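You operate a simulated robot arm through the tools that you are given. There is no shell and no other tool.

You are at the controls of a simulated robot arm. One attempt, no reset.

## Task
Print two photos from the beach memory card.
Fine: photo paper is loaded; set PAPER to PHOTO and the count, insert the card, press OK, and put the card back once its lamp is out.
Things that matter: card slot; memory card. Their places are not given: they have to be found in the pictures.

The check looks at the end state, three seconds after you hand in, the way a careful person would. Anything else that was tipped, shoved, dropped, spilled or broken makes it a failure.

## Robot
A 7-joint arm with a two-finger parallel gripper, fixed in place. Base frame: the origin is at the foot of the arm, x ahead of it, y to its left, z up; the work surface is at about z = 0.8. Readings come in m, degrees, newtons and seconds.
With the tool pointing down near the work surface it reaches from about 0.28 to 0.72 m from the base axis. Its first joint turns from -166.0 to 166.0 degrees. Payload 1.57 kg.
The tool frame sits at the grasp point between the pads (the TCP): z along the fingers, y along the line on which they close. The tips reach 0.03 m beyond it. The gripper opens to 0.08 m. The fingers are 0.017 m wide and 0.012 m thick; the gripper's body (0.04 by 0.082 m) begins 0.08 m behind the TCP.
Orientation is that of the tool frame in the base frame, as a unit quaternion [x, y, z, w]. With the fingers straight down and closing along the base's y, the tool's x points along the base's -x, its y along +y and its z along -z.

## Interface
- The arm moves only by the tool play_rows. Its argument "moves" is a list of rows, each a list of 7 numbers: the shift along the base's x, y, z in m, then the turn, a rotation vector about the base's x, y, z in degrees, then the closure in counts, from 0 (fully open) to 255 (shut). In form: [[tx, ty, tz, rx, ry, rz, fingers], ...]. A call has 1 to 20 rows; each row shifts and turns the commanded pose from where the row before left it. Rows are played at 5 a second. More than 0.05 m and 8.6 degrees between two rows, or a gripper value outside its range, and nothing of the call is played. Where a pose cannot be reached the arm comes as near as it can. A force on the tool above 40 N (or 10 N above the force at the start of the call, whichever is more), or a blocked arm, ends the call early, and 0.2 s more pass. The fingers move at their own pace (about 0.072 m/s each) and stop on an object; they squeeze with about 33 N. The grip force told is the motor's: it shows also when the fingers shut on nothing. Time passes only in rows, and 0.2 s behind the last, so rows that do not move let the fingers close. It gives the time, the measured TCP pose, the force on the tool (base axes), the opening and the grip force at its end, in the units of the frame above (readings bear some noise), with the torque about the TCP (base axes, N m) and any sound that the robot's microphone picked up.
- Cameras (640 x 400 px; columns grow to the right, rows downward): "scene" is fixed at [0.4102, -0.6393, 1.4389]; the picture's right is [0.99, 0.13, 0.00], its down [0.05, -0.41, -0.91] and it looks along [-0.12, 0.90, -0.42] (base axes); focal length 362 px, centre (320, 200). "wrist" rides on the gripper at [0.072, -0.007, -0.122] in the tool frame; the picture's right is [0.09, 1.00, 0.00], its down [-0.84, 0.08, -0.54] and it looks along [-0.54, 0.05, 0.84] (tool axes); focal length 238 px, centre (320, 200).
- camera(camera): a new picture of that camera. The clock stands still meanwhile.
- slide_trunk(by): slides the trunk up (or, below 0, down) by that many m; the arm rides with it, the base frame stays. It gives what a move gives, with no picture.
- pixel_to_xyz(camera, pixels): for up to 12 pixels [column, row] of the newest picture of that camera ("zoom" is the newest enlarged one), the place [x, y, z] in the base frame of the surface seen there, good to about 0.003 m, but the place of the scene camera against the robot may be out by one fixed shift of up to 0.018 m in any direction. The clock stands still meanwhile.
- zoom(camera, box): a new picture of the part [left, top, right, bottom] of that camera's present view, enlarged. The clock stands still meanwhile.
- hand_in(): hands the job in; it is judged then, once.

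Unless the task says otherwise, let go and move clear before handing in.

The tools are called after ">>>" by a JSON object that holds its "name" and its "arguments". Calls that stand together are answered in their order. play_rows: Moves the arm, as the interface text tells. Its arguments: {"type":"object","properties":{"moves":{"type":"array","items":{"type":"array","items":{"type":"number"}}}},"required":["moves"]} The other tools are called the same way: slide_trunk (by) slides the trunk up or down; camera (camera) takes a picture; pixel_to_xyz (camera, pixels) gives the place of the surface under pixels of a picture; zoom (camera, box) takes an enlarged picture of a part of a camera's view; hand_in () hands the job in.

At the start:

```text
time_s: 0.0
eef_pos: [0.4402, 0.2254, 1.2588]
ee_rot: [0.0, 1.0, 0.0, -0.001]
ft_force: [0.8, 0.4, -0.1]
wrist_torque: [-0.02, 0.01, 0.04]
width: 0.0801
grip_force: 0.0
trunk travel left (down, up): [-0.325, 0.155]
```

scene: 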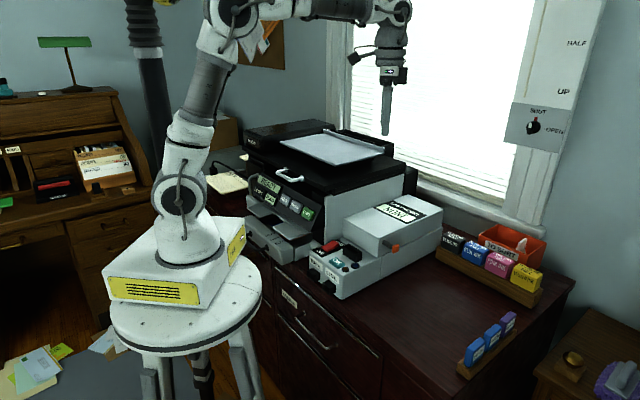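
wrist: 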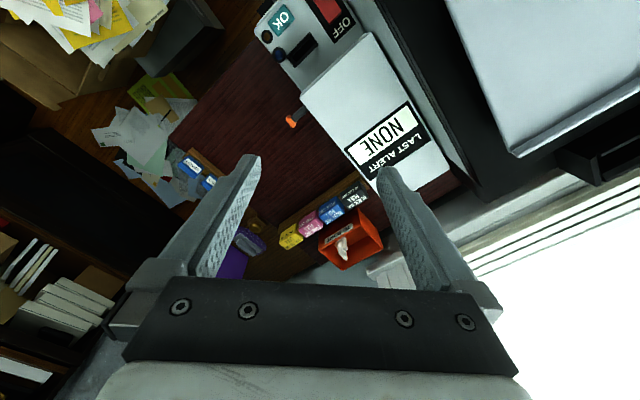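

The scene shows a printer around (320,170) with a control box near (370,240), cartridges and a rack of blue/purple cards near (485,345). I'll zoom in to find the card slot, the memory cards and the controls.

>>> {"name": "zoom", "arguments": {"camera": "scene", "box": [230, 160, 390, 300]}}

>>> {"name": "zoom", "arguments": {"camera": "scene", "box": [440, 290, 560, 390]}}

>>> {"name": "zoom", "arguments": {"camera": "scene", "box": [320, 180, 480, 300]}}

>>> {"name": "zoom", "arguments": {"camera": "wrist", "box": [140, 0, 460, 200]}}

>>> {"name": "zoom", "arguments": {"camera": "scene", "box": [430, 210, 560, 310]}}

>>> {"name": "zoom", "arguments": {"camera": "scene", "box": [490, 0, 640, 170]}}

```text
2.86 times, centred on (310, 230) of scene
```

zoom: 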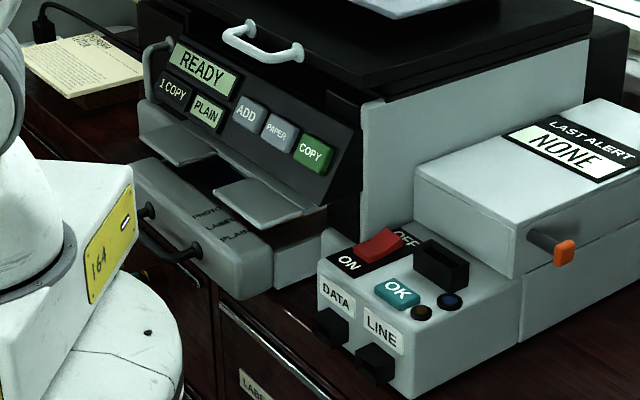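

```text
4.00 times, centred on (500, 340) of scene
```

zoom: 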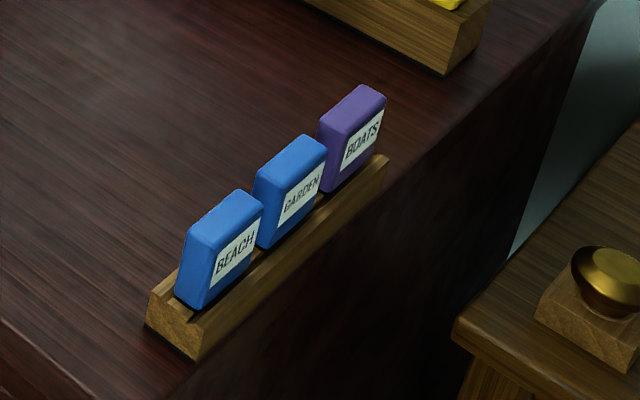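

```text
3.33 times, centred on (400, 240) of scene
```

zoom: 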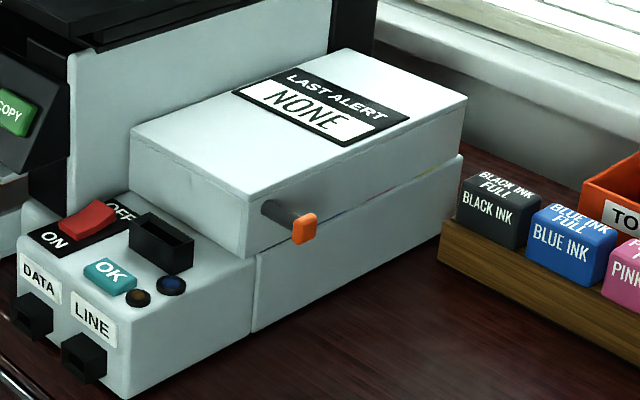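

```text
2.00 times, centred on (300, 100) of wrist
```

zoom: 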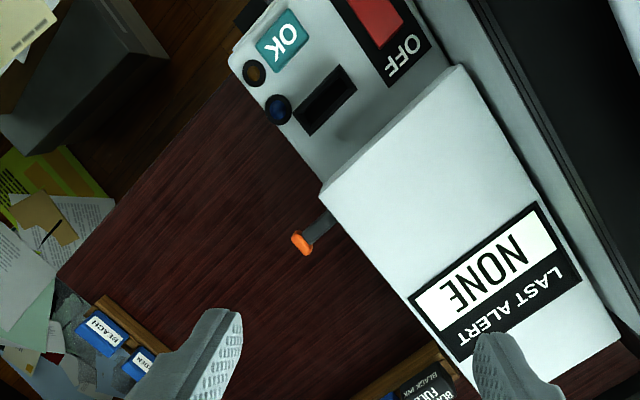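

```text
4.00 times, centred on (495, 260) of scene
```

zoom: 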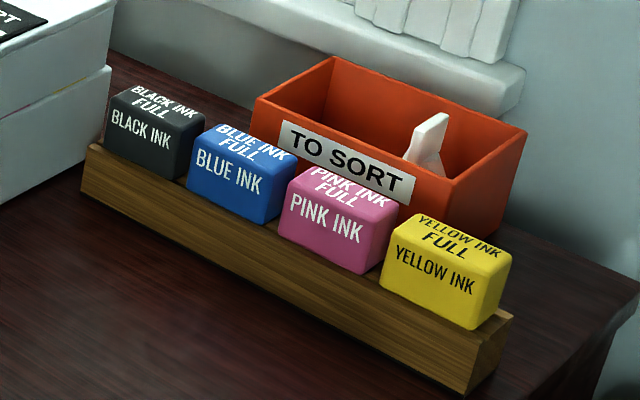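

```text
2.35 times, centred on (565, 85) of scene
```

zoom: 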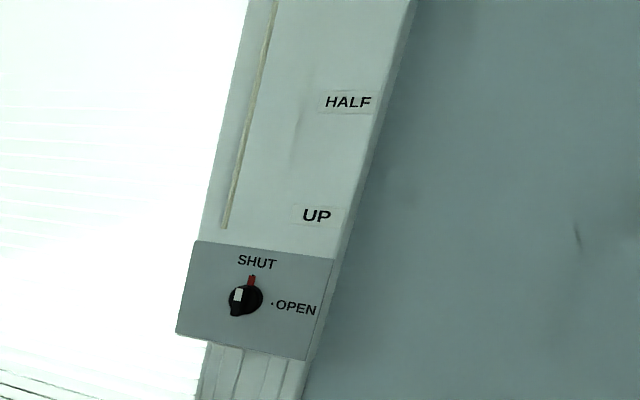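

The card rack has BEACH nearest the camera (zoom ~ (485,347)), the card slot appears to be the black socket near scene (348,253), and the panel has ADD/PAPER/COPY keys around (300,205). I'll get 3D places for all of these.

>>> {"name": "pixel_to_xyz", "arguments": {"camera": "scene", "pixels": [[291, 200], [299, 206], [308, 213], [281, 188], [329, 262], [336, 266], [342, 267], [346, 247], [326, 245], [365, 240], [400, 330], [388, 247]]}}

>>> {"name": "pixel_to_xyz", "arguments": {"camera": "wrist", "pixels": [[281, 19], [267, 36], [278, 54], [302, 51], [295, 120], [330, 10], [343, 30], [188, 164], [210, 182], [240, 100], [193, 158], [370, 90]]}}

>>> {"name": "zoom", "arguments": {"camera": "scene", "box": [455, 305, 525, 385]}}

>>> {"name": "zoom", "arguments": {"camera": "scene", "box": [300, 220, 370, 300]}}

>>> {"name": "zoom", "arguments": {"camera": "scene", "box": [240, 160, 330, 260]}}

```text
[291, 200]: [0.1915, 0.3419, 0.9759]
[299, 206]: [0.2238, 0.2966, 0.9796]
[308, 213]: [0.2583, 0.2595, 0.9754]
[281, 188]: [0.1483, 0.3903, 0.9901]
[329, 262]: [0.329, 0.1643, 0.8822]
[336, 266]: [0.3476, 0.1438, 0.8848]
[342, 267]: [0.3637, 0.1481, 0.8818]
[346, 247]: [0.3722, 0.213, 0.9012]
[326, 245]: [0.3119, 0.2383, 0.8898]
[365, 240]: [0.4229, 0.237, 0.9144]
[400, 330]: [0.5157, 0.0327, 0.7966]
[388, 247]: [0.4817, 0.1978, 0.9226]
```

```text
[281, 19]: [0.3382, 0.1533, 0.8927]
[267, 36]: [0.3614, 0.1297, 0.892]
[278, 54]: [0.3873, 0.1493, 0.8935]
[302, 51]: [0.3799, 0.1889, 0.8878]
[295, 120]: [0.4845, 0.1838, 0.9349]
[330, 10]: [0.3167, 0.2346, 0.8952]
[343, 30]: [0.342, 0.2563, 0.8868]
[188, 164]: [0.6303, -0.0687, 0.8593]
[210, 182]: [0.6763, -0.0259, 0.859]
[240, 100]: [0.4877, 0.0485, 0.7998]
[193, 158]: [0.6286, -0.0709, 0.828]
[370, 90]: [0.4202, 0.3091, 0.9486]
```

```text
5.00 times, centred on (490, 345) of scene
```

zoom: 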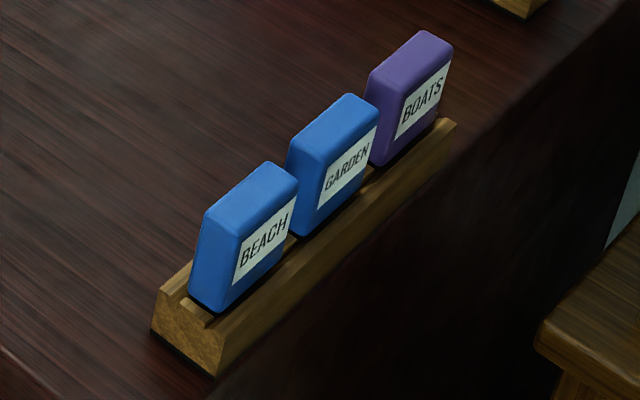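

```text
5.00 times, centred on (335, 260) of scene
```

zoom: 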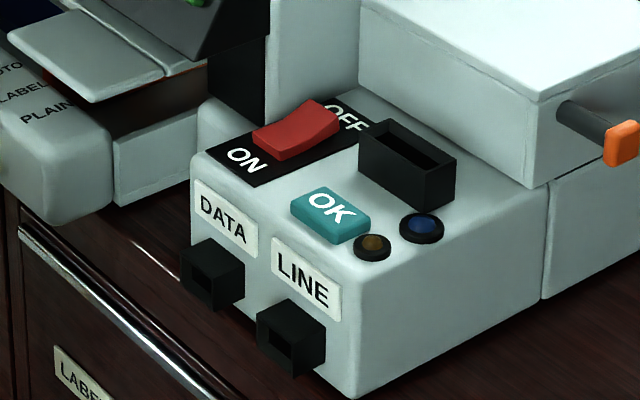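

```text
4.00 times, centred on (285, 210) of scene
```

zoom: 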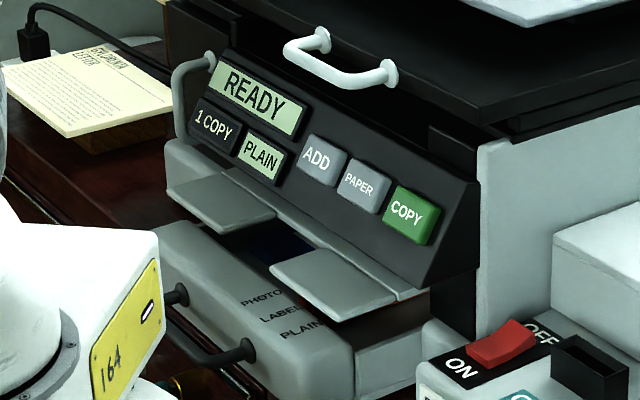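

The wrist and scene cameras give the slot unit near (0.34–0.39, 0.13–0.19, 0.89), the cards near (0.63,-0.07,0.86), and the panel around (0.2,0.33,0.98). I'll move the wrist camera over the panel for precise views, turning the tool about 40° to face it.

>>> {"name": "play_rows", "arguments": {"moves": [[-0.035, -0.01, 0, 0, 0, 7, 0], [-0.035, -0.01, 0, 0, 0, 7, 0], [-0.035, -0.01, 0, 0, 0, 7, 0], [-0.035, -0.005, 0, 0, 0, 7, 0], [-0.03, -0.005, 0, 0, 0, 7, 0], [-0.03, 0, 0, 0, 0, 5, 0], [0, 0, 0, 0, 0, 0, 0]]}}

>>> {"name": "camera", "arguments": {"camera": "wrist"}}

>>> {"name": "camera", "arguments": {"camera": "scene"}}

```text
time_s: 1.6
eef_pos: [0.2409, 0.1872, 1.2583]
ee_rot: [-0.342, 0.94, 0.0, 0.0]
ft_force: [0.8, 0.1, -0.9]
wrist_torque: [0.01, -0.03, 0.04]
width: 0.0802
grip_force: 0.0
trunk travel left (down, up): [-0.325, 0.155]
```

```text
taken
```

wrist: 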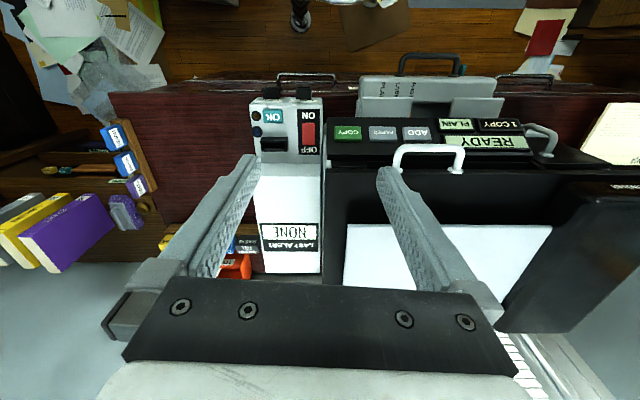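

```text
taken
```

scene: 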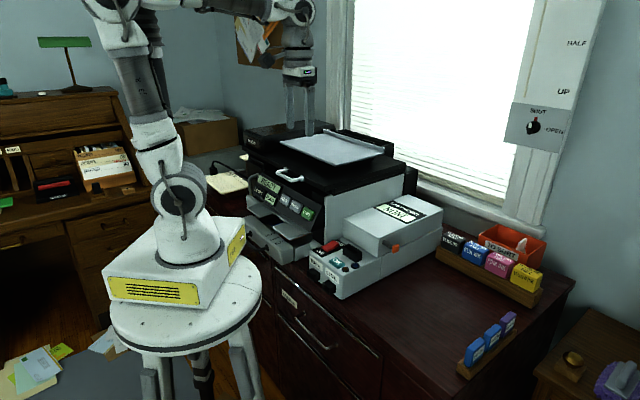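

The wrist image (upside down) now shows the panel: COPY at (347,132), PAPER at (383,133), ADD at (416,133), displays at (457,125)/(500,125), and the slot unit with OK at (272,115), slot (273,145). I'll zoom and locate.

>>> {"name": "zoom", "arguments": {"camera": "wrist", "box": [320, 60, 560, 210]}}

>>> {"name": "zoom", "arguments": {"camera": "wrist", "box": [230, 70, 350, 170]}}

>>> {"name": "pixel_to_xyz", "arguments": {"camera": "wrist", "pixels": [[347, 132], [383, 133], [416, 133], [500, 125], [457, 125], [272, 115], [273, 145], [257, 116], [258, 131], [307, 133], [430, 158], [400, 158]]}}

>>> {"name": "pixel_to_xyz", "arguments": {"camera": "wrist", "pixels": [[330, 140], [330, 125], [520, 140], [515, 122], [360, 122], [360, 142], [290, 170], [262, 170], [320, 170], [340, 180], [400, 100], [470, 100]]}}

```text
2.67 times, centred on (440, 135) of wrist
```

zoom: 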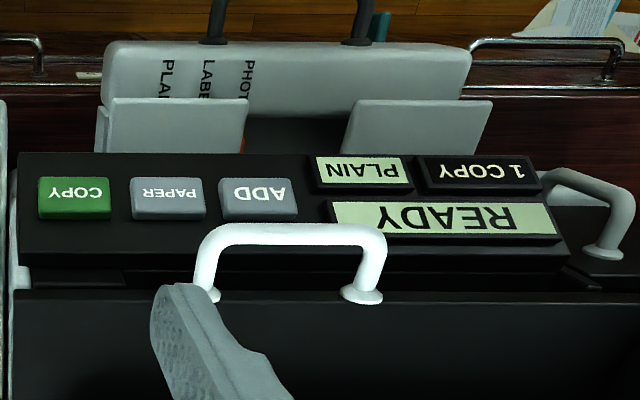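

```text
4.00 times, centred on (290, 120) of wrist
```

zoom: 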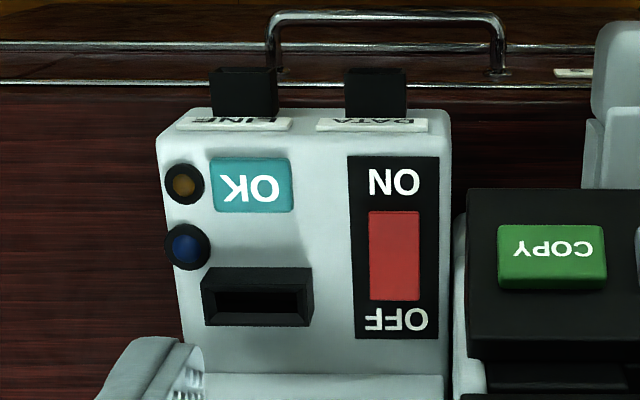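

```text
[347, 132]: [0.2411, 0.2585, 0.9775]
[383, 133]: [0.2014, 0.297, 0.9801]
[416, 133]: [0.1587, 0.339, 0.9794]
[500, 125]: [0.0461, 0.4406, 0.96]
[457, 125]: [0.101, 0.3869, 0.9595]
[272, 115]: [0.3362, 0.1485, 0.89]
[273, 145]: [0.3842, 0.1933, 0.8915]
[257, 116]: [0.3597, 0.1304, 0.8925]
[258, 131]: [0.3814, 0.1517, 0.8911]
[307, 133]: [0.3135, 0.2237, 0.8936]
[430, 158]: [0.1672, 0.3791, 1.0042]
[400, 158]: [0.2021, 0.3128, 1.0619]
```

```text
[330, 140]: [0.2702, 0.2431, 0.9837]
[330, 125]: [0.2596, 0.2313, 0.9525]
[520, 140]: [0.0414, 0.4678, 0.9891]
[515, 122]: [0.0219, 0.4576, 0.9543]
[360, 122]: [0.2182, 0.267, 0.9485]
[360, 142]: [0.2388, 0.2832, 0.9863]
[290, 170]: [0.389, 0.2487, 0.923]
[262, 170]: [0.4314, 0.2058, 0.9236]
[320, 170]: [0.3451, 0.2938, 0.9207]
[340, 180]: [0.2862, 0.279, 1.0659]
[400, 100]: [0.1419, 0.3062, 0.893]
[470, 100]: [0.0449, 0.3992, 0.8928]
```

The panel runs along roughly (-0.71,0.70) with press direction about (0.6,0.6,-0.5); the READY/1 COPY/PLAIN displays read clearly. I'll move lower toward the slot unit to inspect the slot and lamps more closely.

>>> {"name": "play_rows", "arguments": {"moves": [[0.015, -0.015, -0.04, 0, 0, 1, 0], [0.015, -0.015, -0.045, 0, 0, 1, 0], [0.015, -0.015, -0.045, 0, 0, 1, 0], [0.015, -0.015, -0.045, 0, 0, 1, 0], [0, 0, -0.025, 0, 0, 1, 0], [0, 0, 0, 0, 0, 0, 0]]}}

>>> {"name": "camera", "arguments": {"camera": "wrist"}}

>>> {"name": "zoom", "arguments": {"camera": "wrist", "box": [200, 40, 440, 190]}}

```text
time_s: 3.0
eef_pos: [0.3019, 0.1262, 1.0582]
ee_rot: [-0.383, 0.924, 0.0, 0.0]
ft_force: [-0.9, -0.5, 0.0]
wrist_torque: [0.01, 0.0, 0.03]
width: 0.08
grip_force: 0.1
trunk travel left (down, up): [-0.325, 0.155]
```

```text
taken
```

wrist: 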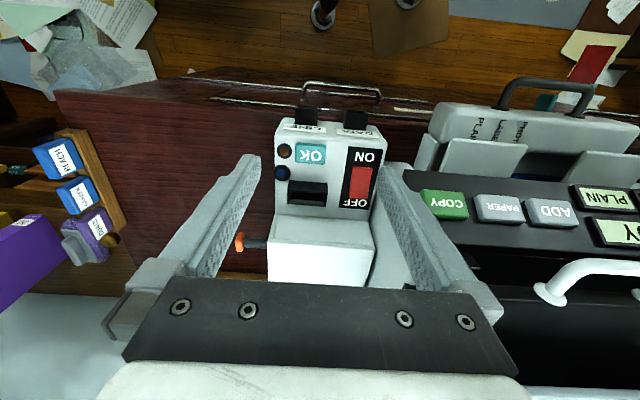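

```text
2.67 times, centred on (320, 115) of wrist
```

zoom: 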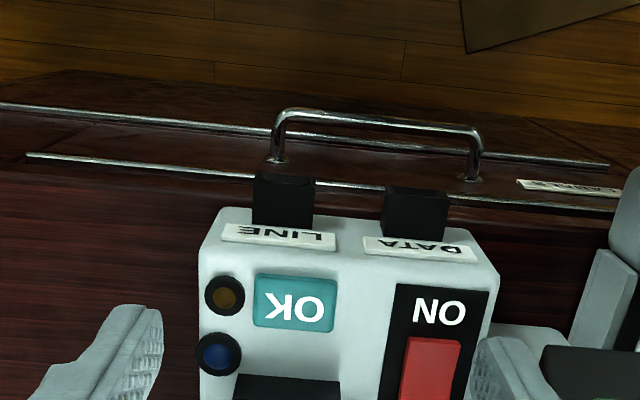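

The unit is aligned with the tool at 45° yaw; slot at (308,192), OK at (310,153), lamps at (284,151) and (282,172). I'll zoom on the slot and take precise points.

>>> {"name": "zoom", "arguments": {"camera": "wrist", "box": [260, 130, 400, 230]}}

>>> {"name": "pixel_to_xyz", "arguments": {"camera": "wrist", "pixels": [[310, 153], [284, 151], [282, 172], [308, 195], [290, 184], [326, 186], [290, 203], [326, 204], [300, 170], [335, 160], [290, 194], [325, 195]]}}

>>> {"name": "pixel_to_xyz", "arguments": {"camera": "wrist", "pixels": [[443, 204], [498, 208], [551, 212], [443, 190], [443, 180], [500, 190], [363, 170], [360, 195], [500, 230], [61, 158], [75, 195], [92, 223]]}}

```text
4.00 times, centred on (330, 180) of wrist
```

zoom: 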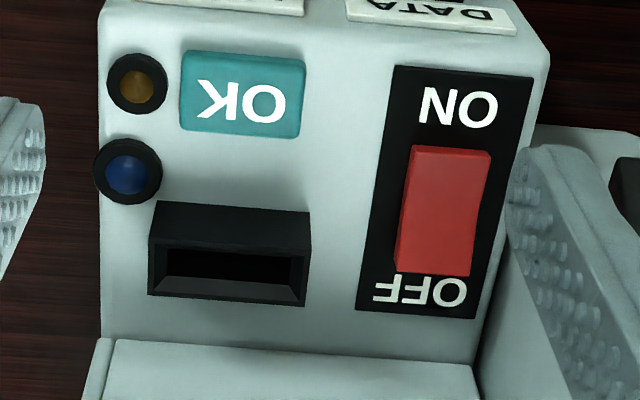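

```text
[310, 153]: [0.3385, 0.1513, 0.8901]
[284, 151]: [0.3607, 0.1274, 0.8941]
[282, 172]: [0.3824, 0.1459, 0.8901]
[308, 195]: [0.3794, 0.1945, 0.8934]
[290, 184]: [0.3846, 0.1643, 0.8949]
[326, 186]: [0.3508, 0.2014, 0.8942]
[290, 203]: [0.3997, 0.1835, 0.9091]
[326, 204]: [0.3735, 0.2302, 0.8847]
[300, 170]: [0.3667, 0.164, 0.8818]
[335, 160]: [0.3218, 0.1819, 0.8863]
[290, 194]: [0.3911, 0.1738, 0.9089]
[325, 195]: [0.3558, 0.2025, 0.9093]
```

```text
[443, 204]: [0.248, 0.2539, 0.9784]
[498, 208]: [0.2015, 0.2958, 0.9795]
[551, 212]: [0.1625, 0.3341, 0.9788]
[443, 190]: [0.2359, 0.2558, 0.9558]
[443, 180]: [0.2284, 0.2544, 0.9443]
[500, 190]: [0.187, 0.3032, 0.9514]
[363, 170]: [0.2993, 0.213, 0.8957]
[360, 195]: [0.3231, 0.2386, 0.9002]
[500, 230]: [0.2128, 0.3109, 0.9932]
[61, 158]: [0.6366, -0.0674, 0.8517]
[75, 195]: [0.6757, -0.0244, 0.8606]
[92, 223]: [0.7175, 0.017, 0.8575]
```

The slot opening is about 0.046 m long along (-0.71,0.71), centred near (0.380,0.192) with its rim at z≈0.909; the rocker's ON end looks pressed. Now I'll close the fingers, tilt the tool 24° toward the panel and move in front of ADD.

>>> {"name": "play_rows", "arguments": {"moves": [[0, 0, 0.01, 5.657, -5.657, 0, 255], [0, 0, 0, 5.657, -5.657, 0, 255], [0, 0, 0, 5.657, -5.657, 0, 255], [-0.03, 0.03, 0, 0, 0, 0, 255], [-0.03, 0.03, 0, 0, 0, 0, 255], [-0.03, 0.03, 0, 0, 0, 0, 255], [-0.03, 0.03, 0, 0, 0, 0, 255], [-0.03, 0.03, -0.02, 0, 0, 0, 255], [-0.0235, 0.0277, -0.03, 0, 0, 0, 255], [0, 0, 0, 0, 0, 0, 255]]}}

>>> {"name": "camera", "arguments": {"camera": "wrist"}}

>>> {"name": "camera", "arguments": {"camera": "scene"}}

```text
time_s: 5.2
eef_pos: [0.151, 0.3158, 1.0368]
ee_rot: [-0.372, 0.905, 0.087, 0.188]
ft_force: [-0.2, -0.4, -0.1]
wrist_torque: [0.04, -0.01, 0.0]
width: 0.0
grip_force: 21.1
out of reach, approached as far as the arm can: row 3, 4, 5
trunk travel left (down, up): [-0.325, 0.155]
```

```text
taken
```

wrist: 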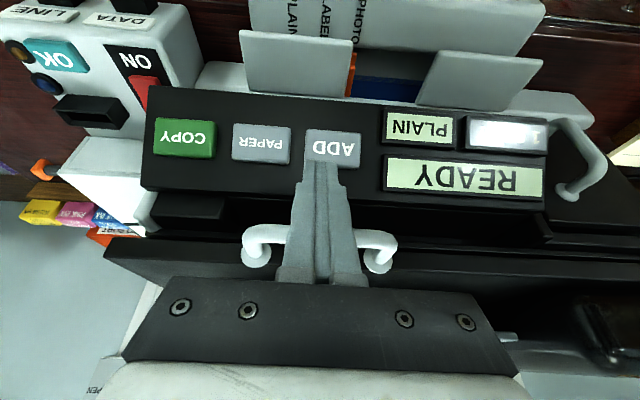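

```text
taken
```

scene: 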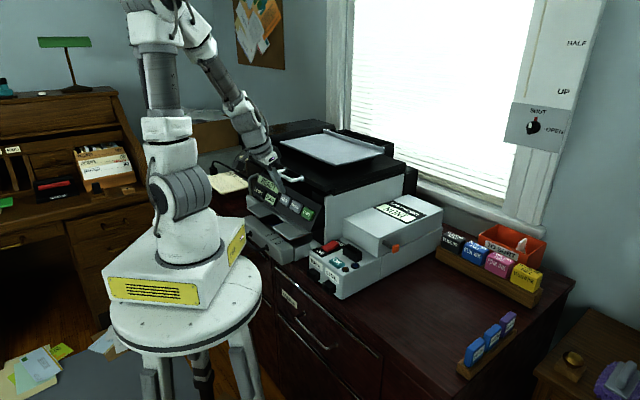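

The tool reached a 24° tilt just above ADD, with the tip at about (322,165) and ADD at (335,148); the count display at (507,133) looks washed out, so I'll zoom on it and re-measure the keys from this closer view.

>>> {"name": "zoom", "arguments": {"camera": "wrist", "box": [370, 80, 570, 210]}}

>>> {"name": "pixel_to_xyz", "arguments": {"camera": "wrist", "pixels": [[345, 138], [312, 138], [356, 160], [345, 150], [262, 145], [236, 130], [288, 158], [184, 140], [370, 120], [370, 185], [300, 105], [260, 235]]}}

>>> {"name": "zoom", "arguments": {"camera": "scene", "box": [240, 150, 340, 230]}}

```text
3.08 times, centred on (470, 145) of wrist
```

zoom: 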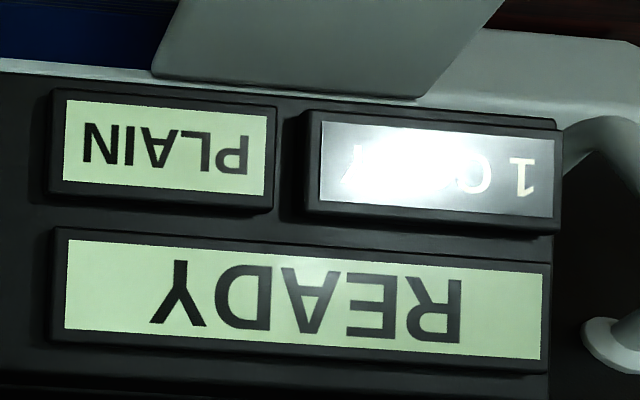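

```text
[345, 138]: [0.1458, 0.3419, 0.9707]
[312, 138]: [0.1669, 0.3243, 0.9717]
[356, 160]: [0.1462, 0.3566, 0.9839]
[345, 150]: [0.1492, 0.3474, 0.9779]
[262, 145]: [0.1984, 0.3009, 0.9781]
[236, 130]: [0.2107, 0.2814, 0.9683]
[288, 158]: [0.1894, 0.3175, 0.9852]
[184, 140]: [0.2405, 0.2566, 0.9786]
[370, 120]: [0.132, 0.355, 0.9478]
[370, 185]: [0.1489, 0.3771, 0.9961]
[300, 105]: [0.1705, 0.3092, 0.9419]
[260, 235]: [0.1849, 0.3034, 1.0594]
```

```text
5.00 times, centred on (290, 190) of scene
```

zoom: 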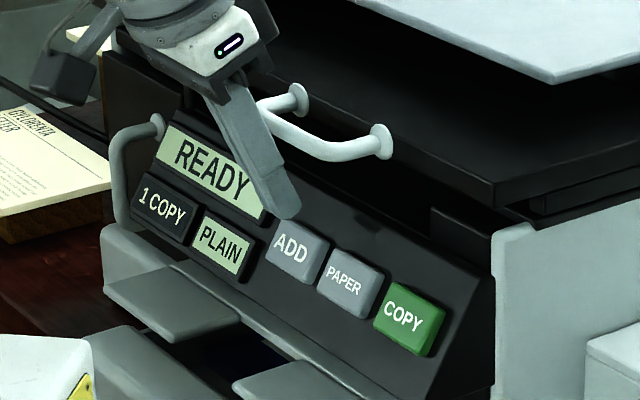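

That's only window glare on the count display ("1 COPY" still there). ADD's centre measures about (0.157,0.339,0.977); I'll move the tip to ~12 mm in front of it.

>>> {"name": "play_rows", "arguments": {"moves": [[-0.0076, 0.0011, -0.0148, 0, 0, 0, 255], [-0.0076, 0.0011, -0.0148, 0, 0, 0, 255], [0, 0, 0, 0, 0, 0, 255]]}}

>>> {"name": "zoom", "arguments": {"camera": "wrist", "box": [220, 80, 460, 230]}}

>>> {"name": "zoom", "arguments": {"camera": "scene", "box": [240, 150, 340, 230]}}

```text
time_s: 6.0
eef_pos: [0.132, 0.3218, 1.0094]
ee_rot: [-0.371, 0.905, 0.094, 0.186]
ft_force: [0.3, 0.3, 0.8]
wrist_torque: [0.0, -0.05, -0.01]
width: 0.0
grip_force: 21.5
trunk travel left (down, up): [-0.325, 0.155]
```

```text
2.67 times, centred on (340, 155) of wrist
```

zoom: 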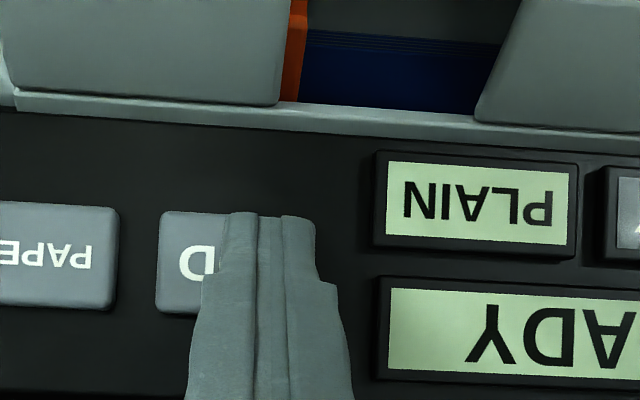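

```text
5.00 times, centred on (290, 190) of scene
```

zoom: 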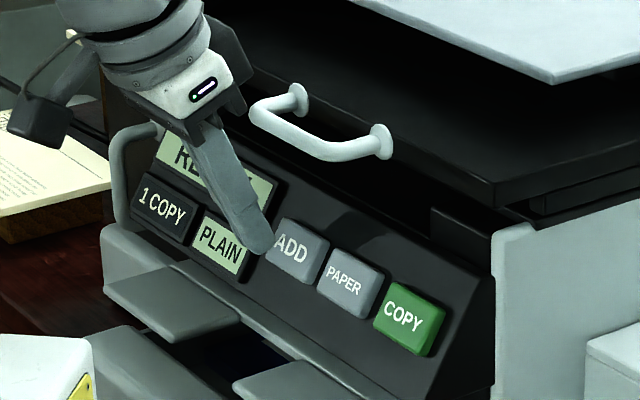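

The tip is now in front of ADD but seems offset toward its PLAIN side (tip at zoom (268,215), ADD from x=155). I'll measure the button edges to correct laterally.

>>> {"name": "camera", "arguments": {"camera": "wrist"}}

>>> {"name": "pixel_to_xyz", "arguments": {"camera": "wrist", "pixels": [[281, 168], [290, 168], [298, 175], [340, 168], [345, 172], [261, 168], [222, 168], [320, 165], [283, 195], [318, 162], [290, 155], [240, 175]]}}

```text
taken
```

wrist: 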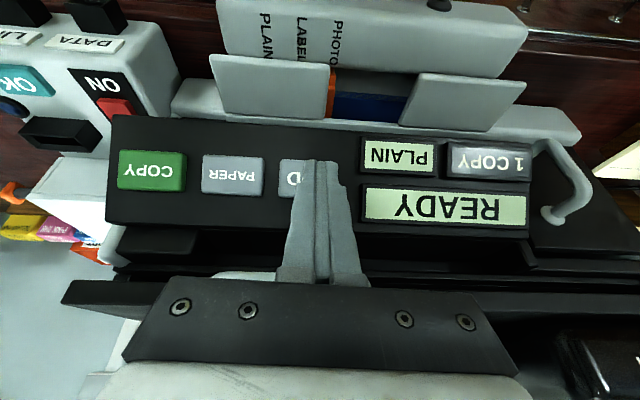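

```text
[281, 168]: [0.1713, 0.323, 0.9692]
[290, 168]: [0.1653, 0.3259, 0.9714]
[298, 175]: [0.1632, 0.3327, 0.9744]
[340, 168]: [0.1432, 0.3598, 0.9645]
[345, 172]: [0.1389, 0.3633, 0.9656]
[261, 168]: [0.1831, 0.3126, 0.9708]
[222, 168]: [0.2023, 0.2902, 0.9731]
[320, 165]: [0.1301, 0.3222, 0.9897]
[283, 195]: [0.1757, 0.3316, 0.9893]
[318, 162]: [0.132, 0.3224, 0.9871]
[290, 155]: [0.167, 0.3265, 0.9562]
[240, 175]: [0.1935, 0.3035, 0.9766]
```

ADD's centre is at lateral s≈0.129 and the tip at s≈0.135, about 13 mm off the face. I'll shift 5 mm toward PAPER, close in 8 mm, then creep.

>>> {"name": "play_rows", "arguments": {"moves": [[0.0035, -0.0035, 0, 0, 0, 0, 255], [0.0024, 0.0024, -0.0021, 0, 0, 0, 255], [0.0024, 0.0024, -0.0021, 0, 0, 0, 255], [0.0012, 0.0012, -0.00106, 0, 0, 0, 255], [0.0012, 0.0012, -0.00106, 0, 0, 0, 255], [0, 0, 0, 0, 0, 0, 255]]}}

```text
time_s: 7.4
eef_pos: [0.144, 0.325, 1.0044]
ee_rot: [-0.369, 0.905, 0.095, 0.187]
ft_force: [-0.3, -0.8, 0.4]
wrist_torque: [-0.03, 0.0, -0.03]
width: 0.0
grip_force: 21.3
trunk travel left (down, up): [-0.325, 0.155]
```

No contact yet (force near zero) after 12 mm of advance. I'll continue in 1 mm steps and watch force and sound.

>>> {"name": "play_rows", "arguments": {"moves": [[0.0006, 0.0006, -0.00053, 0, 0, 0, 255], [0.0006, 0.0006, -0.00053, 0, 0, 0, 255], [0.0006, 0.0006, -0.00053, 0, 0, 0, 255], [0, 0, 0, 0, 0, 0, 255]]}}

```text
time_s: 8.4
eef_pos: [0.1456, 0.327, 1.0045]
ee_rot: [-0.37, 0.905, 0.099, 0.187]
ft_force: [-0.2, 0.1, 0.5]
wrist_torque: [-0.01, -0.01, 0.01]
width: 0.0
grip_force: 21.6
trunk travel left (down, up): [-0.325, 0.155]
```

Still no contact force. I'll look at the wrist and scene views to see how near the tip is.

>>> {"name": "zoom", "arguments": {"camera": "wrist", "box": [220, 80, 460, 230]}}

>>> {"name": "zoom", "arguments": {"camera": "scene", "box": [250, 160, 320, 220]}}

```text
2.67 times, centred on (340, 155) of wrist
```

zoom: 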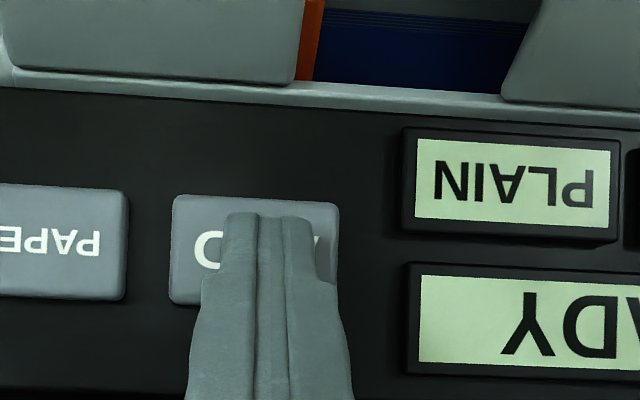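

```text
6.67 times, centred on (285, 190) of scene
```

zoom: 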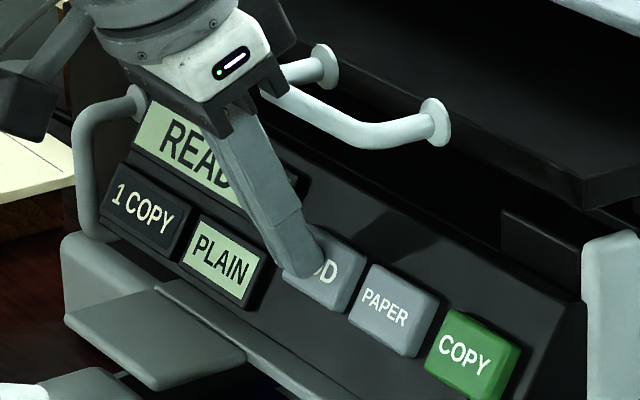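

The tip is well centred on ADD now and very near its face. I'll keep creeping 1 mm per row.

>>> {"name": "play_rows", "arguments": {"moves": [[0.0006, 0.0006, -0.00053, 0, 0, 0, 255], [0.0006, 0.0006, -0.00053, 0, 0, 0, 255], [0.0006, 0.0006, -0.00053, 0, 0, 0, 255], [0, 0, 0, 0, 0, 0, 255]]}}

```text
time_s: 9.4
eef_pos: [0.1461, 0.3314, 1.0045]
ee_rot: [-0.369, 0.905, 0.1, 0.187]
ft_force: [-1.5, -0.6, 1.3]
wrist_torque: [0.0, 0.03, 0.04]
width: 0.0
grip_force: 21.5
trunk travel left (down, up): [-0.325, 0.155]
heard: click
```

A click was heard at about 2 N, so ADD registered. I'll back off 1.5 cm along the normal and check the display.

>>> {"name": "play_rows", "arguments": {"moves": [[-0.0045, -0.0045, 0.004, 0, 0, 0, 255], [-0.0045, -0.0045, 0.004, 0, 0, 0, 255], [0, 0, 0, 0, 0, 0, 255]]}}

>>> {"name": "zoom", "arguments": {"camera": "scene", "box": [250, 160, 320, 220]}}

>>> {"name": "camera", "arguments": {"camera": "wrist"}}

```text
time_s: 10.2
eef_pos: [0.1424, 0.3173, 1.0094]
ee_rot: [-0.359, 0.91, 0.097, 0.183]
ft_force: [0.6, 0.6, 1.0]
wrist_torque: [0.01, 0.01, 0.01]
width: 0.0
grip_force: 20.9
trunk travel left (down, up): [-0.325, 0.155]
```

```text
6.67 times, centred on (285, 190) of scene
```

zoom: 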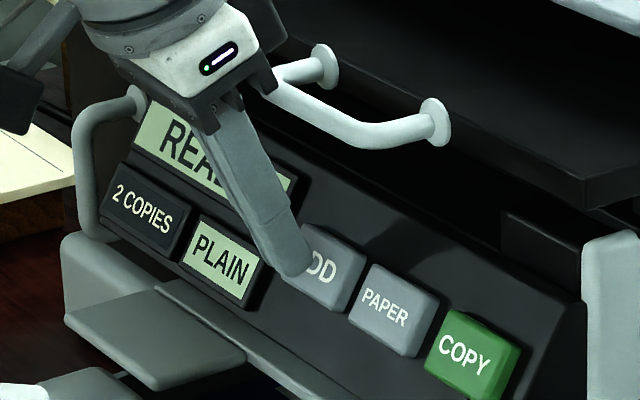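

```text
taken
```

wrist: 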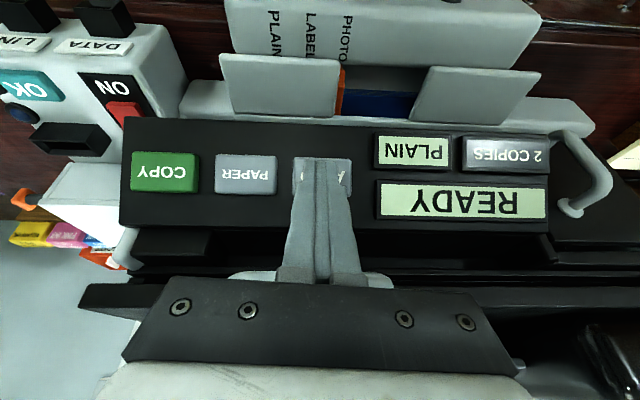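

The display now reads "2 COPIES". Next PAPER: I'll measure its position in this view (centre about (246,174)).

>>> {"name": "pixel_to_xyz", "arguments": {"camera": "wrist", "pixels": [[218, 175], [246, 178], [274, 178], [246, 160], [246, 190], [318, 162], [345, 180], [250, 273], [300, 178]]}}

```text
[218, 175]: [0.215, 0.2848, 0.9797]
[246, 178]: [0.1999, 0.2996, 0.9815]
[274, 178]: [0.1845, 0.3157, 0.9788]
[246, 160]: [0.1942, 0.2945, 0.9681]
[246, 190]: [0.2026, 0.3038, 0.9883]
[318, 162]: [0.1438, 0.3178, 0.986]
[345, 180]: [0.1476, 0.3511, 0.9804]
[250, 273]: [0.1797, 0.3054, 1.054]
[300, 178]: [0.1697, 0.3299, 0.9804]
```

PAPER centres at s≈0.0705 and the tip is at s≈0.123, so I'll slide 52 mm toward COPY's side and then approach PAPER.

>>> {"name": "play_rows", "arguments": {"moves": [[0.0186, -0.0186, 0, 0, 0, 0, 255], [0.0186, -0.0186, 0, 0, 0, 0, 255], [0, 0, 0, 0, 0, 0, 255]]}}

>>> {"name": "camera", "arguments": {"camera": "wrist"}}

>>> {"name": "zoom", "arguments": {"camera": "scene", "box": [250, 160, 320, 220]}}

```text
time_s: 10.9
eef_pos: [0.1747, 0.306, 1.0071]
ee_rot: [-0.389, 0.898, 0.079, 0.188]
ft_force: [-4.3, 0.0, 0.1]
wrist_torque: [-0.06, -0.1, -0.08]
width: 0.0
grip_force: 21.1
out of reach, approached as far as the arm can: row 1, 2
trunk travel left (down, up): [-0.325, 0.155]
heard: click, click
stopped in row 3: the force on the tool passed its limit at 89 N (the readings are from after the stop); the commanded pose is now the measured one
```

```text
taken
```

wrist: 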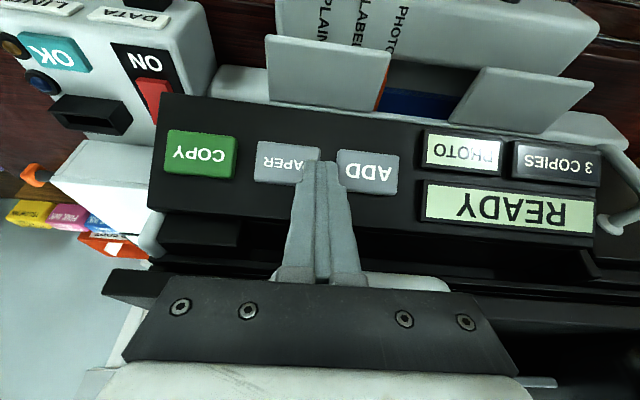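

```text
6.67 times, centred on (285, 190) of scene
```

zoom: 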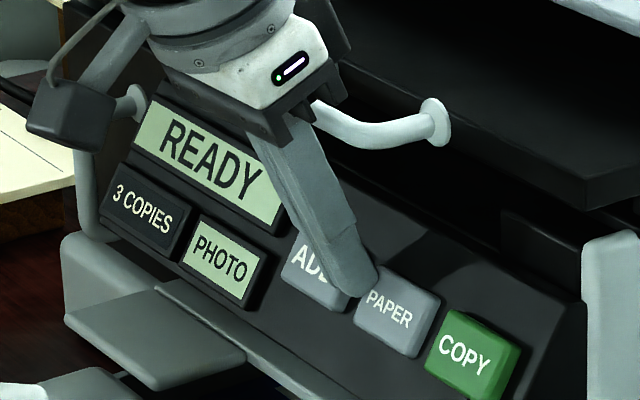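

The arm hit its inner reach limit during the slide and swung into the keys: the displays now read "3 COPIES" and "PHOTO". I'll back the tip off by untilting the tool while withdrawing toward the base, which stays inside reach, then rise and re-plan with the trunk lower.

>>> {"name": "play_rows", "arguments": {"moves": [[-0.0085, -0.0085, 0, -5.657, 5.657, 0, 255], [-0.0085, -0.0085, 0, -5.657, 5.657, 0, 255], [-0.0085, -0.0085, 0, -5.657, 5.657, 0, 255], [0, 0, 0, 0, 0, 0, 255]]}}

>>> {"name": "camera", "arguments": {"camera": "wrist"}}

>>> {"name": "zoom", "arguments": {"camera": "scene", "box": [230, 140, 340, 240]}}

```text
time_s: 11.9
eef_pos: [0.152, 0.2807, 1.0095]
ee_rot: [-0.393, 0.92, 0.005, -0.005]
ft_force: [0.8, 0.5, -0.3]
wrist_torque: [-0.04, 0.03, 0.0]
width: 0.0001
grip_force: 21.4
trunk travel left (down, up): [-0.325, 0.155]
```

```text
taken
```

wrist: 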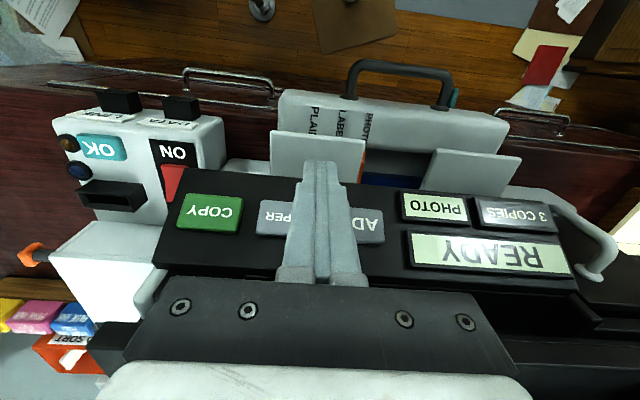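

```text
4.00 times, centred on (285, 190) of scene
```

zoom: 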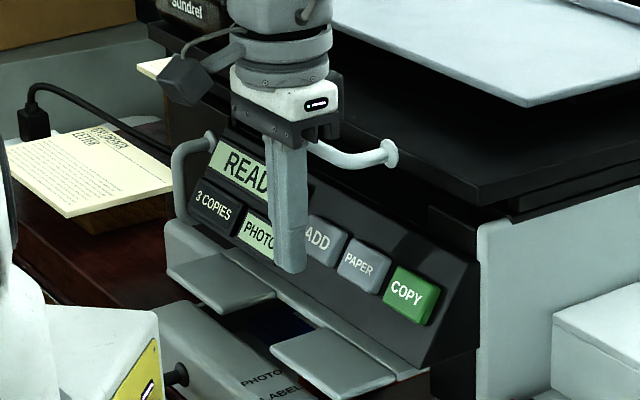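

The tool is vertical and clear at (0.152,0.281,1.01); the printer hasn't moved, panel shows 3 COPIES / PHOTO. I'll rise 0.24 m so that I can lower the trunk for better close-in reach.

>>> {"name": "play_rows", "arguments": {"moves": [[0, 0, 0.04, 0, 0, 0, 255], [0, 0, 0.05, 0, 0, 0, 255], [0, 0, 0.05, 0, 0, 0, 255], [0, 0, 0.05, 0, 0, 0, 255], [0, 0, 0.05, 0, 0, 0, 255], [0, 0, 0, 0, 0, 0, 255]]}}

```text
time_s: 13.3
eef_pos: [0.1511, 0.2779, 1.2449]
ee_rot: [-0.394, 0.919, -0.002, -0.01]
ft_force: [0.9, 0.2, 0.7]
wrist_torque: [-0.02, -0.01, -0.02]
width: 0.0
grip_force: 21.7
trunk travel left (down, up): [-0.325, 0.155]
```

The tool is at z≈1.245, clear above everything in front of the panel. I'll lower the trunk by 0.2 m.

>>> {"name": "slide_trunk", "arguments": {"by": -0.2}}

>>> {"name": "camera", "arguments": {"camera": "scene"}}

>>> {"name": "camera", "arguments": {"camera": "wrist"}}

```text
time_s: 15.4
eef_pos: [0.1506, 0.2776, 1.0438]
ee_rot: [-0.394, 0.919, -0.001, -0.008]
ft_force: [0.7, 0.0, 0.6]
wrist_torque: [0.02, -0.01, 0.03]
width: 0.0
grip_force: 21.1
trunk travel left (down, up): [-0.125, 0.355]
```

```text
taken
```

scene: 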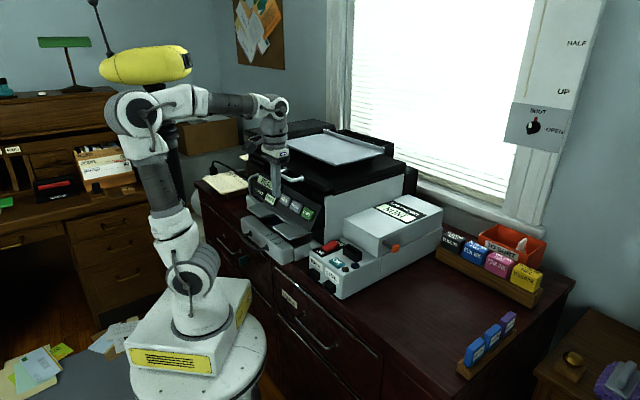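

```text
taken
```

wrist: 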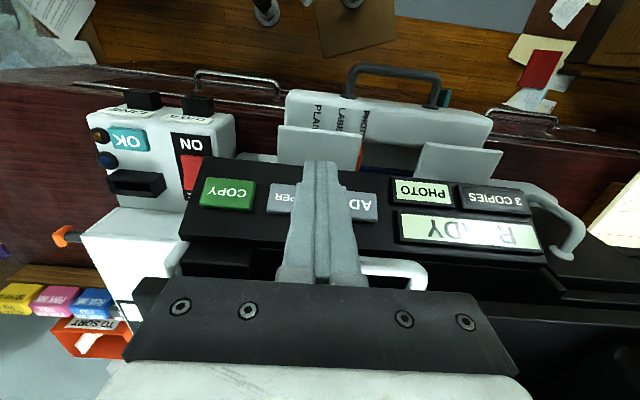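

The trunk is down, and the panel still shows 3 COPIES / PHOTO. I'll tilt the tool 24° here and check that the reach is now fine before approaching ADD.

>>> {"name": "play_rows", "arguments": {"moves": [[0, 0, 0, 5.657, -5.657, 0, 255], [0, 0, 0, 5.657, -5.657, 0, 255], [0, 0, 0, 5.657, -5.657, 0, 255], [0, 0, 0, 0, 0, 0, 255]]}}

```text
time_s: 16.4
eef_pos: [0.1494, 0.2763, 1.0392]
ee_rot: [-0.389, 0.9, 0.073, 0.183]
ft_force: [-0.5, 0.7, 0.6]
wrist_torque: [0.0, 0.03, -0.01]
width: 0.0001
grip_force: 21.4
trunk travel left (down, up): [-0.125, 0.355]
```

The tilt was fully reachable this time. Now I'll move to a standoff in front of ADD.

>>> {"name": "play_rows", "arguments": {"moves": [[-0.0061, 0.0132, -0.005, 0, 0, 0, 255], [-0.0061, 0.0132, -0.008, 0, 0, 0, 255], [-0.0062, 0.0133, -0.008, 0, 0, 0, 255], [0, 0, 0, 0, 0, 0, 255]]}}

>>> {"name": "camera", "arguments": {"camera": "wrist"}}

>>> {"name": "pixel_to_xyz", "arguments": {"camera": "wrist", "pixels": [[318, 164], [322, 164]]}}

```text
time_s: 17.4
eef_pos: [0.1378, 0.3137, 1.0263]
ee_rot: [-0.378, 0.903, 0.077, 0.188]
ft_force: [0.6, 0.0, 1.0]
wrist_torque: [-0.01, 0.0, -0.01]
width: 0.0002
grip_force: 21.5
trunk travel left (down, up): [-0.125, 0.355]
```

```text
taken
```

wrist: 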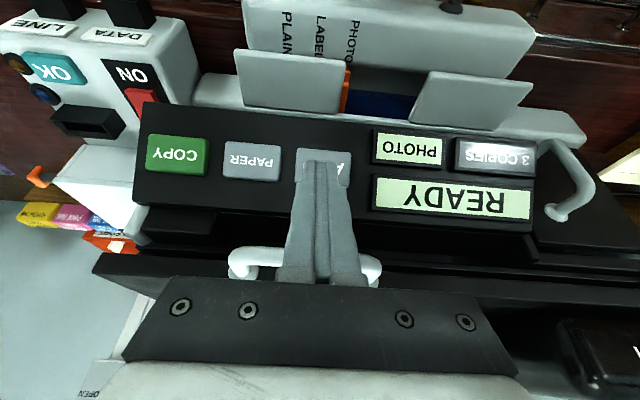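

```text
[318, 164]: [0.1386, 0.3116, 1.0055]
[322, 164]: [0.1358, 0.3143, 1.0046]
```

The tip is in front of ADD. Readings differ a few mm from what I commanded; I'll wait a moment and re-read.

>>> {"name": "play_rows", "arguments": {"moves": [[0, 0, 0, 0, 0, 0, 255], [0, 0, 0, 0, 0, 0, 255], [0, 0, 0, 0, 0, 0, 255]]}}

```text
time_s: 18.2
eef_pos: [0.1377, 0.3135, 1.0237]
ee_rot: [-0.379, 0.903, 0.077, 0.186]
ft_force: [0.2, -0.4, 0.2]
wrist_torque: [-0.02, 0.04, 0.0]
width: 0.0004
grip_force: 21.3
trunk travel left (down, up): [-0.125, 0.355]
```

There's a steady tracking offset of some mm in this folded pose, so I'll steer on measured readings. Moving to about 12 mm off ADD.

>>> {"name": "play_rows", "arguments": {"moves": [[0.0012, 0.0048, -0.0065, 0, 0, 0, 255], [0.0013, 0.0047, -0.0065, 0, 0, 0, 255], [0, 0, 0, 0, 0, 0, 255], [0, 0, 0, 0, 0, 0, 255]]}}

```text
time_s: 19.2
eef_pos: [0.1386, 0.3258, 1.012]
ee_rot: [-0.38, 0.902, 0.076, 0.188]
ft_force: [-0.6, -0.6, 0.2]
wrist_torque: [0.03, 0.0, 0.0]
width: 0.0
grip_force: 21.3
trunk travel left (down, up): [-0.125, 0.355]
```

Now at d≈0.328, z≈1.012, on the press line for ADD. I'll advance 5 mm and then creep by 1 mm until the click.

>>> {"name": "play_rows", "arguments": {"moves": [[0.0015, 0.0015, -0.0013, 0, 0, 0, 255], [0.0015, 0.0015, -0.0013, 0, 0, 0, 255], [0.0006, 0.0006, -0.00053, 0, 0, 0, 255], [0.0006, 0.0006, -0.00053, 0, 0, 0, 255], [0, 0, 0, 0, 0, 0, 255]]}}

```text
time_s: 20.4
eef_pos: [0.1394, 0.3318, 1.0103]
ee_rot: [-0.389, 0.898, 0.077, 0.191]
ft_force: [-0.2, 0.3, 0.4]
wrist_torque: [-0.02, 0.0, -0.02]
width: 0.0
grip_force: 21.3
trunk travel left (down, up): [-0.125, 0.355]
```

No contact yet (d≈0.333). Continuing the creep, with a small lateral correction.

>>> {"name": "play_rows", "arguments": {"moves": [[0.001, 0.0003, -0.0008, 0, 0, 0, 255], [0.001, 0.0003, -0.0008, 0, 0, 0, 255], [0.001, 0.0003, -0.0008, 0, 0, 0, 255], [0, 0, 0, 0, 0, 0, 255]]}}

```text
time_s: 21.4
eef_pos: [0.1405, 0.3324, 1.0064]
ee_rot: [-0.389, 0.898, 0.077, 0.191]
ft_force: [-1.1, 0.3, 1.7]
wrist_torque: [-0.04, 0.0, 0.02]
width: 0.0002
grip_force: 21.5
trunk travel left (down, up): [-0.125, 0.355]
```

Light contact now (~2 N), no click yet. One or two more mm.

>>> {"name": "play_rows", "arguments": {"moves": [[0.0006, 0.0006, -0.0006, 0, 0, 0, 255], [0.0006, 0.0006, -0.0006, 0, 0, 0, 255], [0, 0, 0, 0, 0, 0, 255]]}}

>>> {"name": "zoom", "arguments": {"camera": "scene", "box": [250, 160, 320, 220]}}

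```text
time_s: 22.2
eef_pos: [0.1437, 0.3349, 1.0063]
ee_rot: [-0.388, 0.898, 0.077, 0.191]
ft_force: [-1.4, -1.4, 0.6]
wrist_torque: [0.02, -0.04, 0.01]
width: 0.0001
grip_force: 21.1
trunk travel left (down, up): [-0.125, 0.355]
heard: click
```

```text
6.67 times, centred on (285, 190) of scene
```

zoom: 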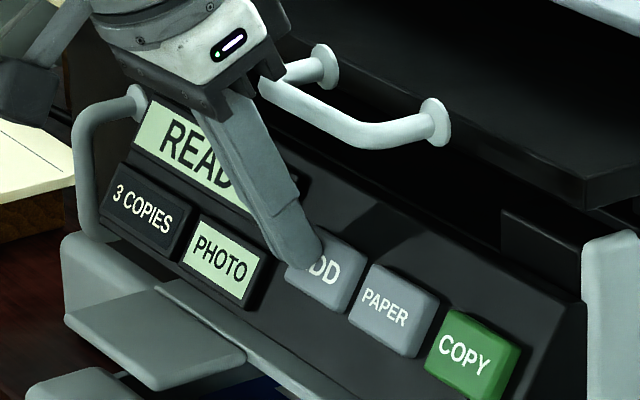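

A click was heard but the display still shows 3 COPIES; it may update on release. I'll back off slightly and look.

>>> {"name": "play_rows", "arguments": {"moves": [[-0.003, -0.003, 0.0027, 0, 0, 0, 255], [-0.003, -0.003, 0.0027, 0, 0, 0, 255], [0, 0, 0, 0, 0, 0, 255]]}}

>>> {"name": "zoom", "arguments": {"camera": "scene", "box": [250, 160, 320, 220]}}

>>> {"name": "zoom", "arguments": {"camera": "wrist", "box": [220, 80, 560, 230]}}

```text
time_s: 23.1
eef_pos: [0.1388, 0.3246, 1.0059]
ee_rot: [-0.385, 0.901, 0.074, 0.184]
ft_force: [-0.6, 1.0, 0.2]
wrist_torque: [-0.02, -0.02, -0.01]
width: 0.0
grip_force: 21.6
trunk travel left (down, up): [-0.125, 0.355]
```

```text
6.67 times, centred on (285, 190) of scene
```

zoom: 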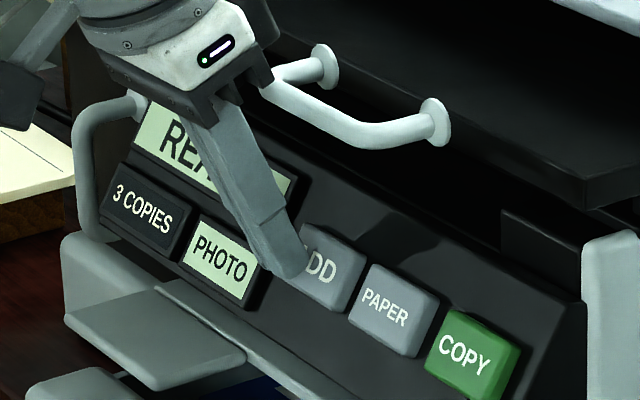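

```text
1.88 times, centred on (390, 155) of wrist
```

zoom: 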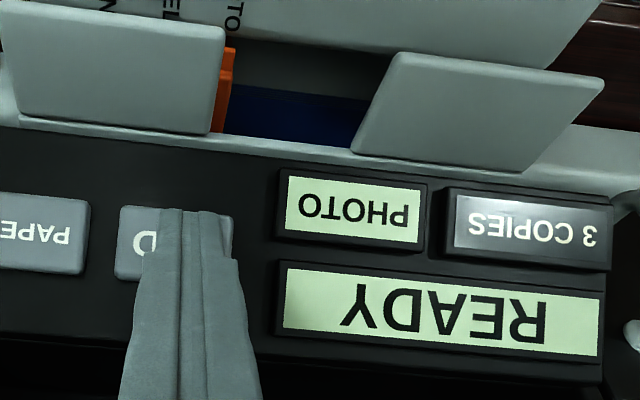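

The count is still 3 COPIES after the click, so it may be capped or the press was too shallow. I'll press ADD once more, slightly deeper, to find out.

>>> {"name": "play_rows", "arguments": {"moves": [[0.003, 0.003, -0.002, 0, 0, 0, 255], [0.002, 0.002, -0.0015, 0, 0, 0, 255], [0.001, 0.001, -0.001, 0, 0, 0, 255], [0, 0, 0, 0, 0, 0, 255]]}}

>>> {"name": "zoom", "arguments": {"camera": "scene", "box": [250, 160, 320, 220]}}

```text
time_s: 24.1
eef_pos: [0.1397, 0.3358, 1.0085]
ee_rot: [-0.39, 0.897, 0.076, 0.193]
ft_force: [-1.4, -0.7, 1.3]
wrist_torque: [0.01, -0.01, 0.03]
width: 0.0001
grip_force: 21.5
trunk travel left (down, up): [-0.125, 0.355]
```

```text
6.67 times, centred on (285, 190) of scene
```

zoom: 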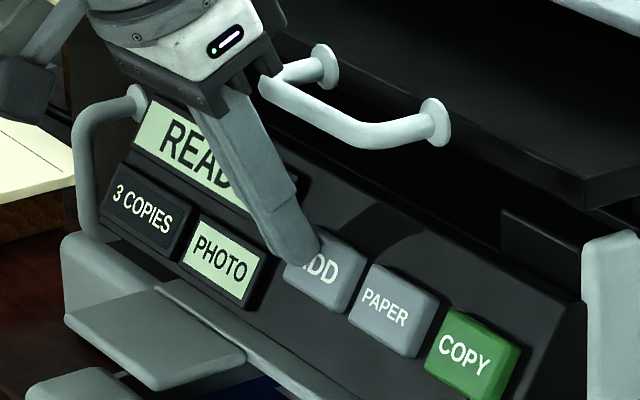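

Contact but no click yet. Two more millimetres.

>>> {"name": "play_rows", "arguments": {"moves": [[0.0012, 0.0006, -0.001, 0, 0, 0, 255], [0.0012, 0.0006, -0.001, 0, 0, 0, 255], [0, 0, 0, 0, 0, 0, 255]]}}

>>> {"name": "zoom", "arguments": {"camera": "scene", "box": [250, 160, 320, 220]}}

```text
time_s: 24.9
eef_pos: [0.1416, 0.3366, 1.006]
ee_rot: [-0.391, 0.896, 0.076, 0.195]
ft_force: [-2.7, -1.2, 2.1]
wrist_torque: [0.03, 0.03, 0.01]
width: 0.0
grip_force: 21.3
trunk travel left (down, up): [-0.125, 0.355]
heard: click
```

```text
6.67 times, centred on (285, 190) of scene
```

zoom: 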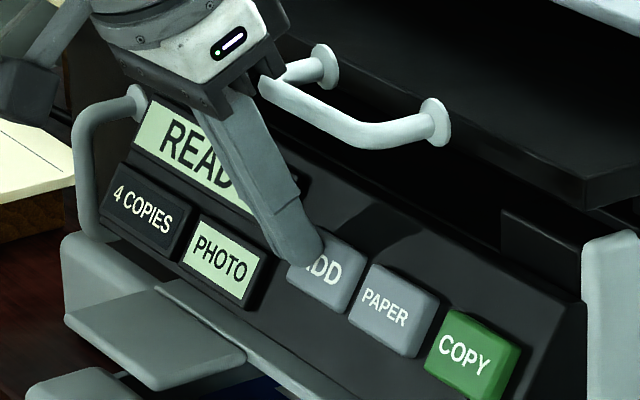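

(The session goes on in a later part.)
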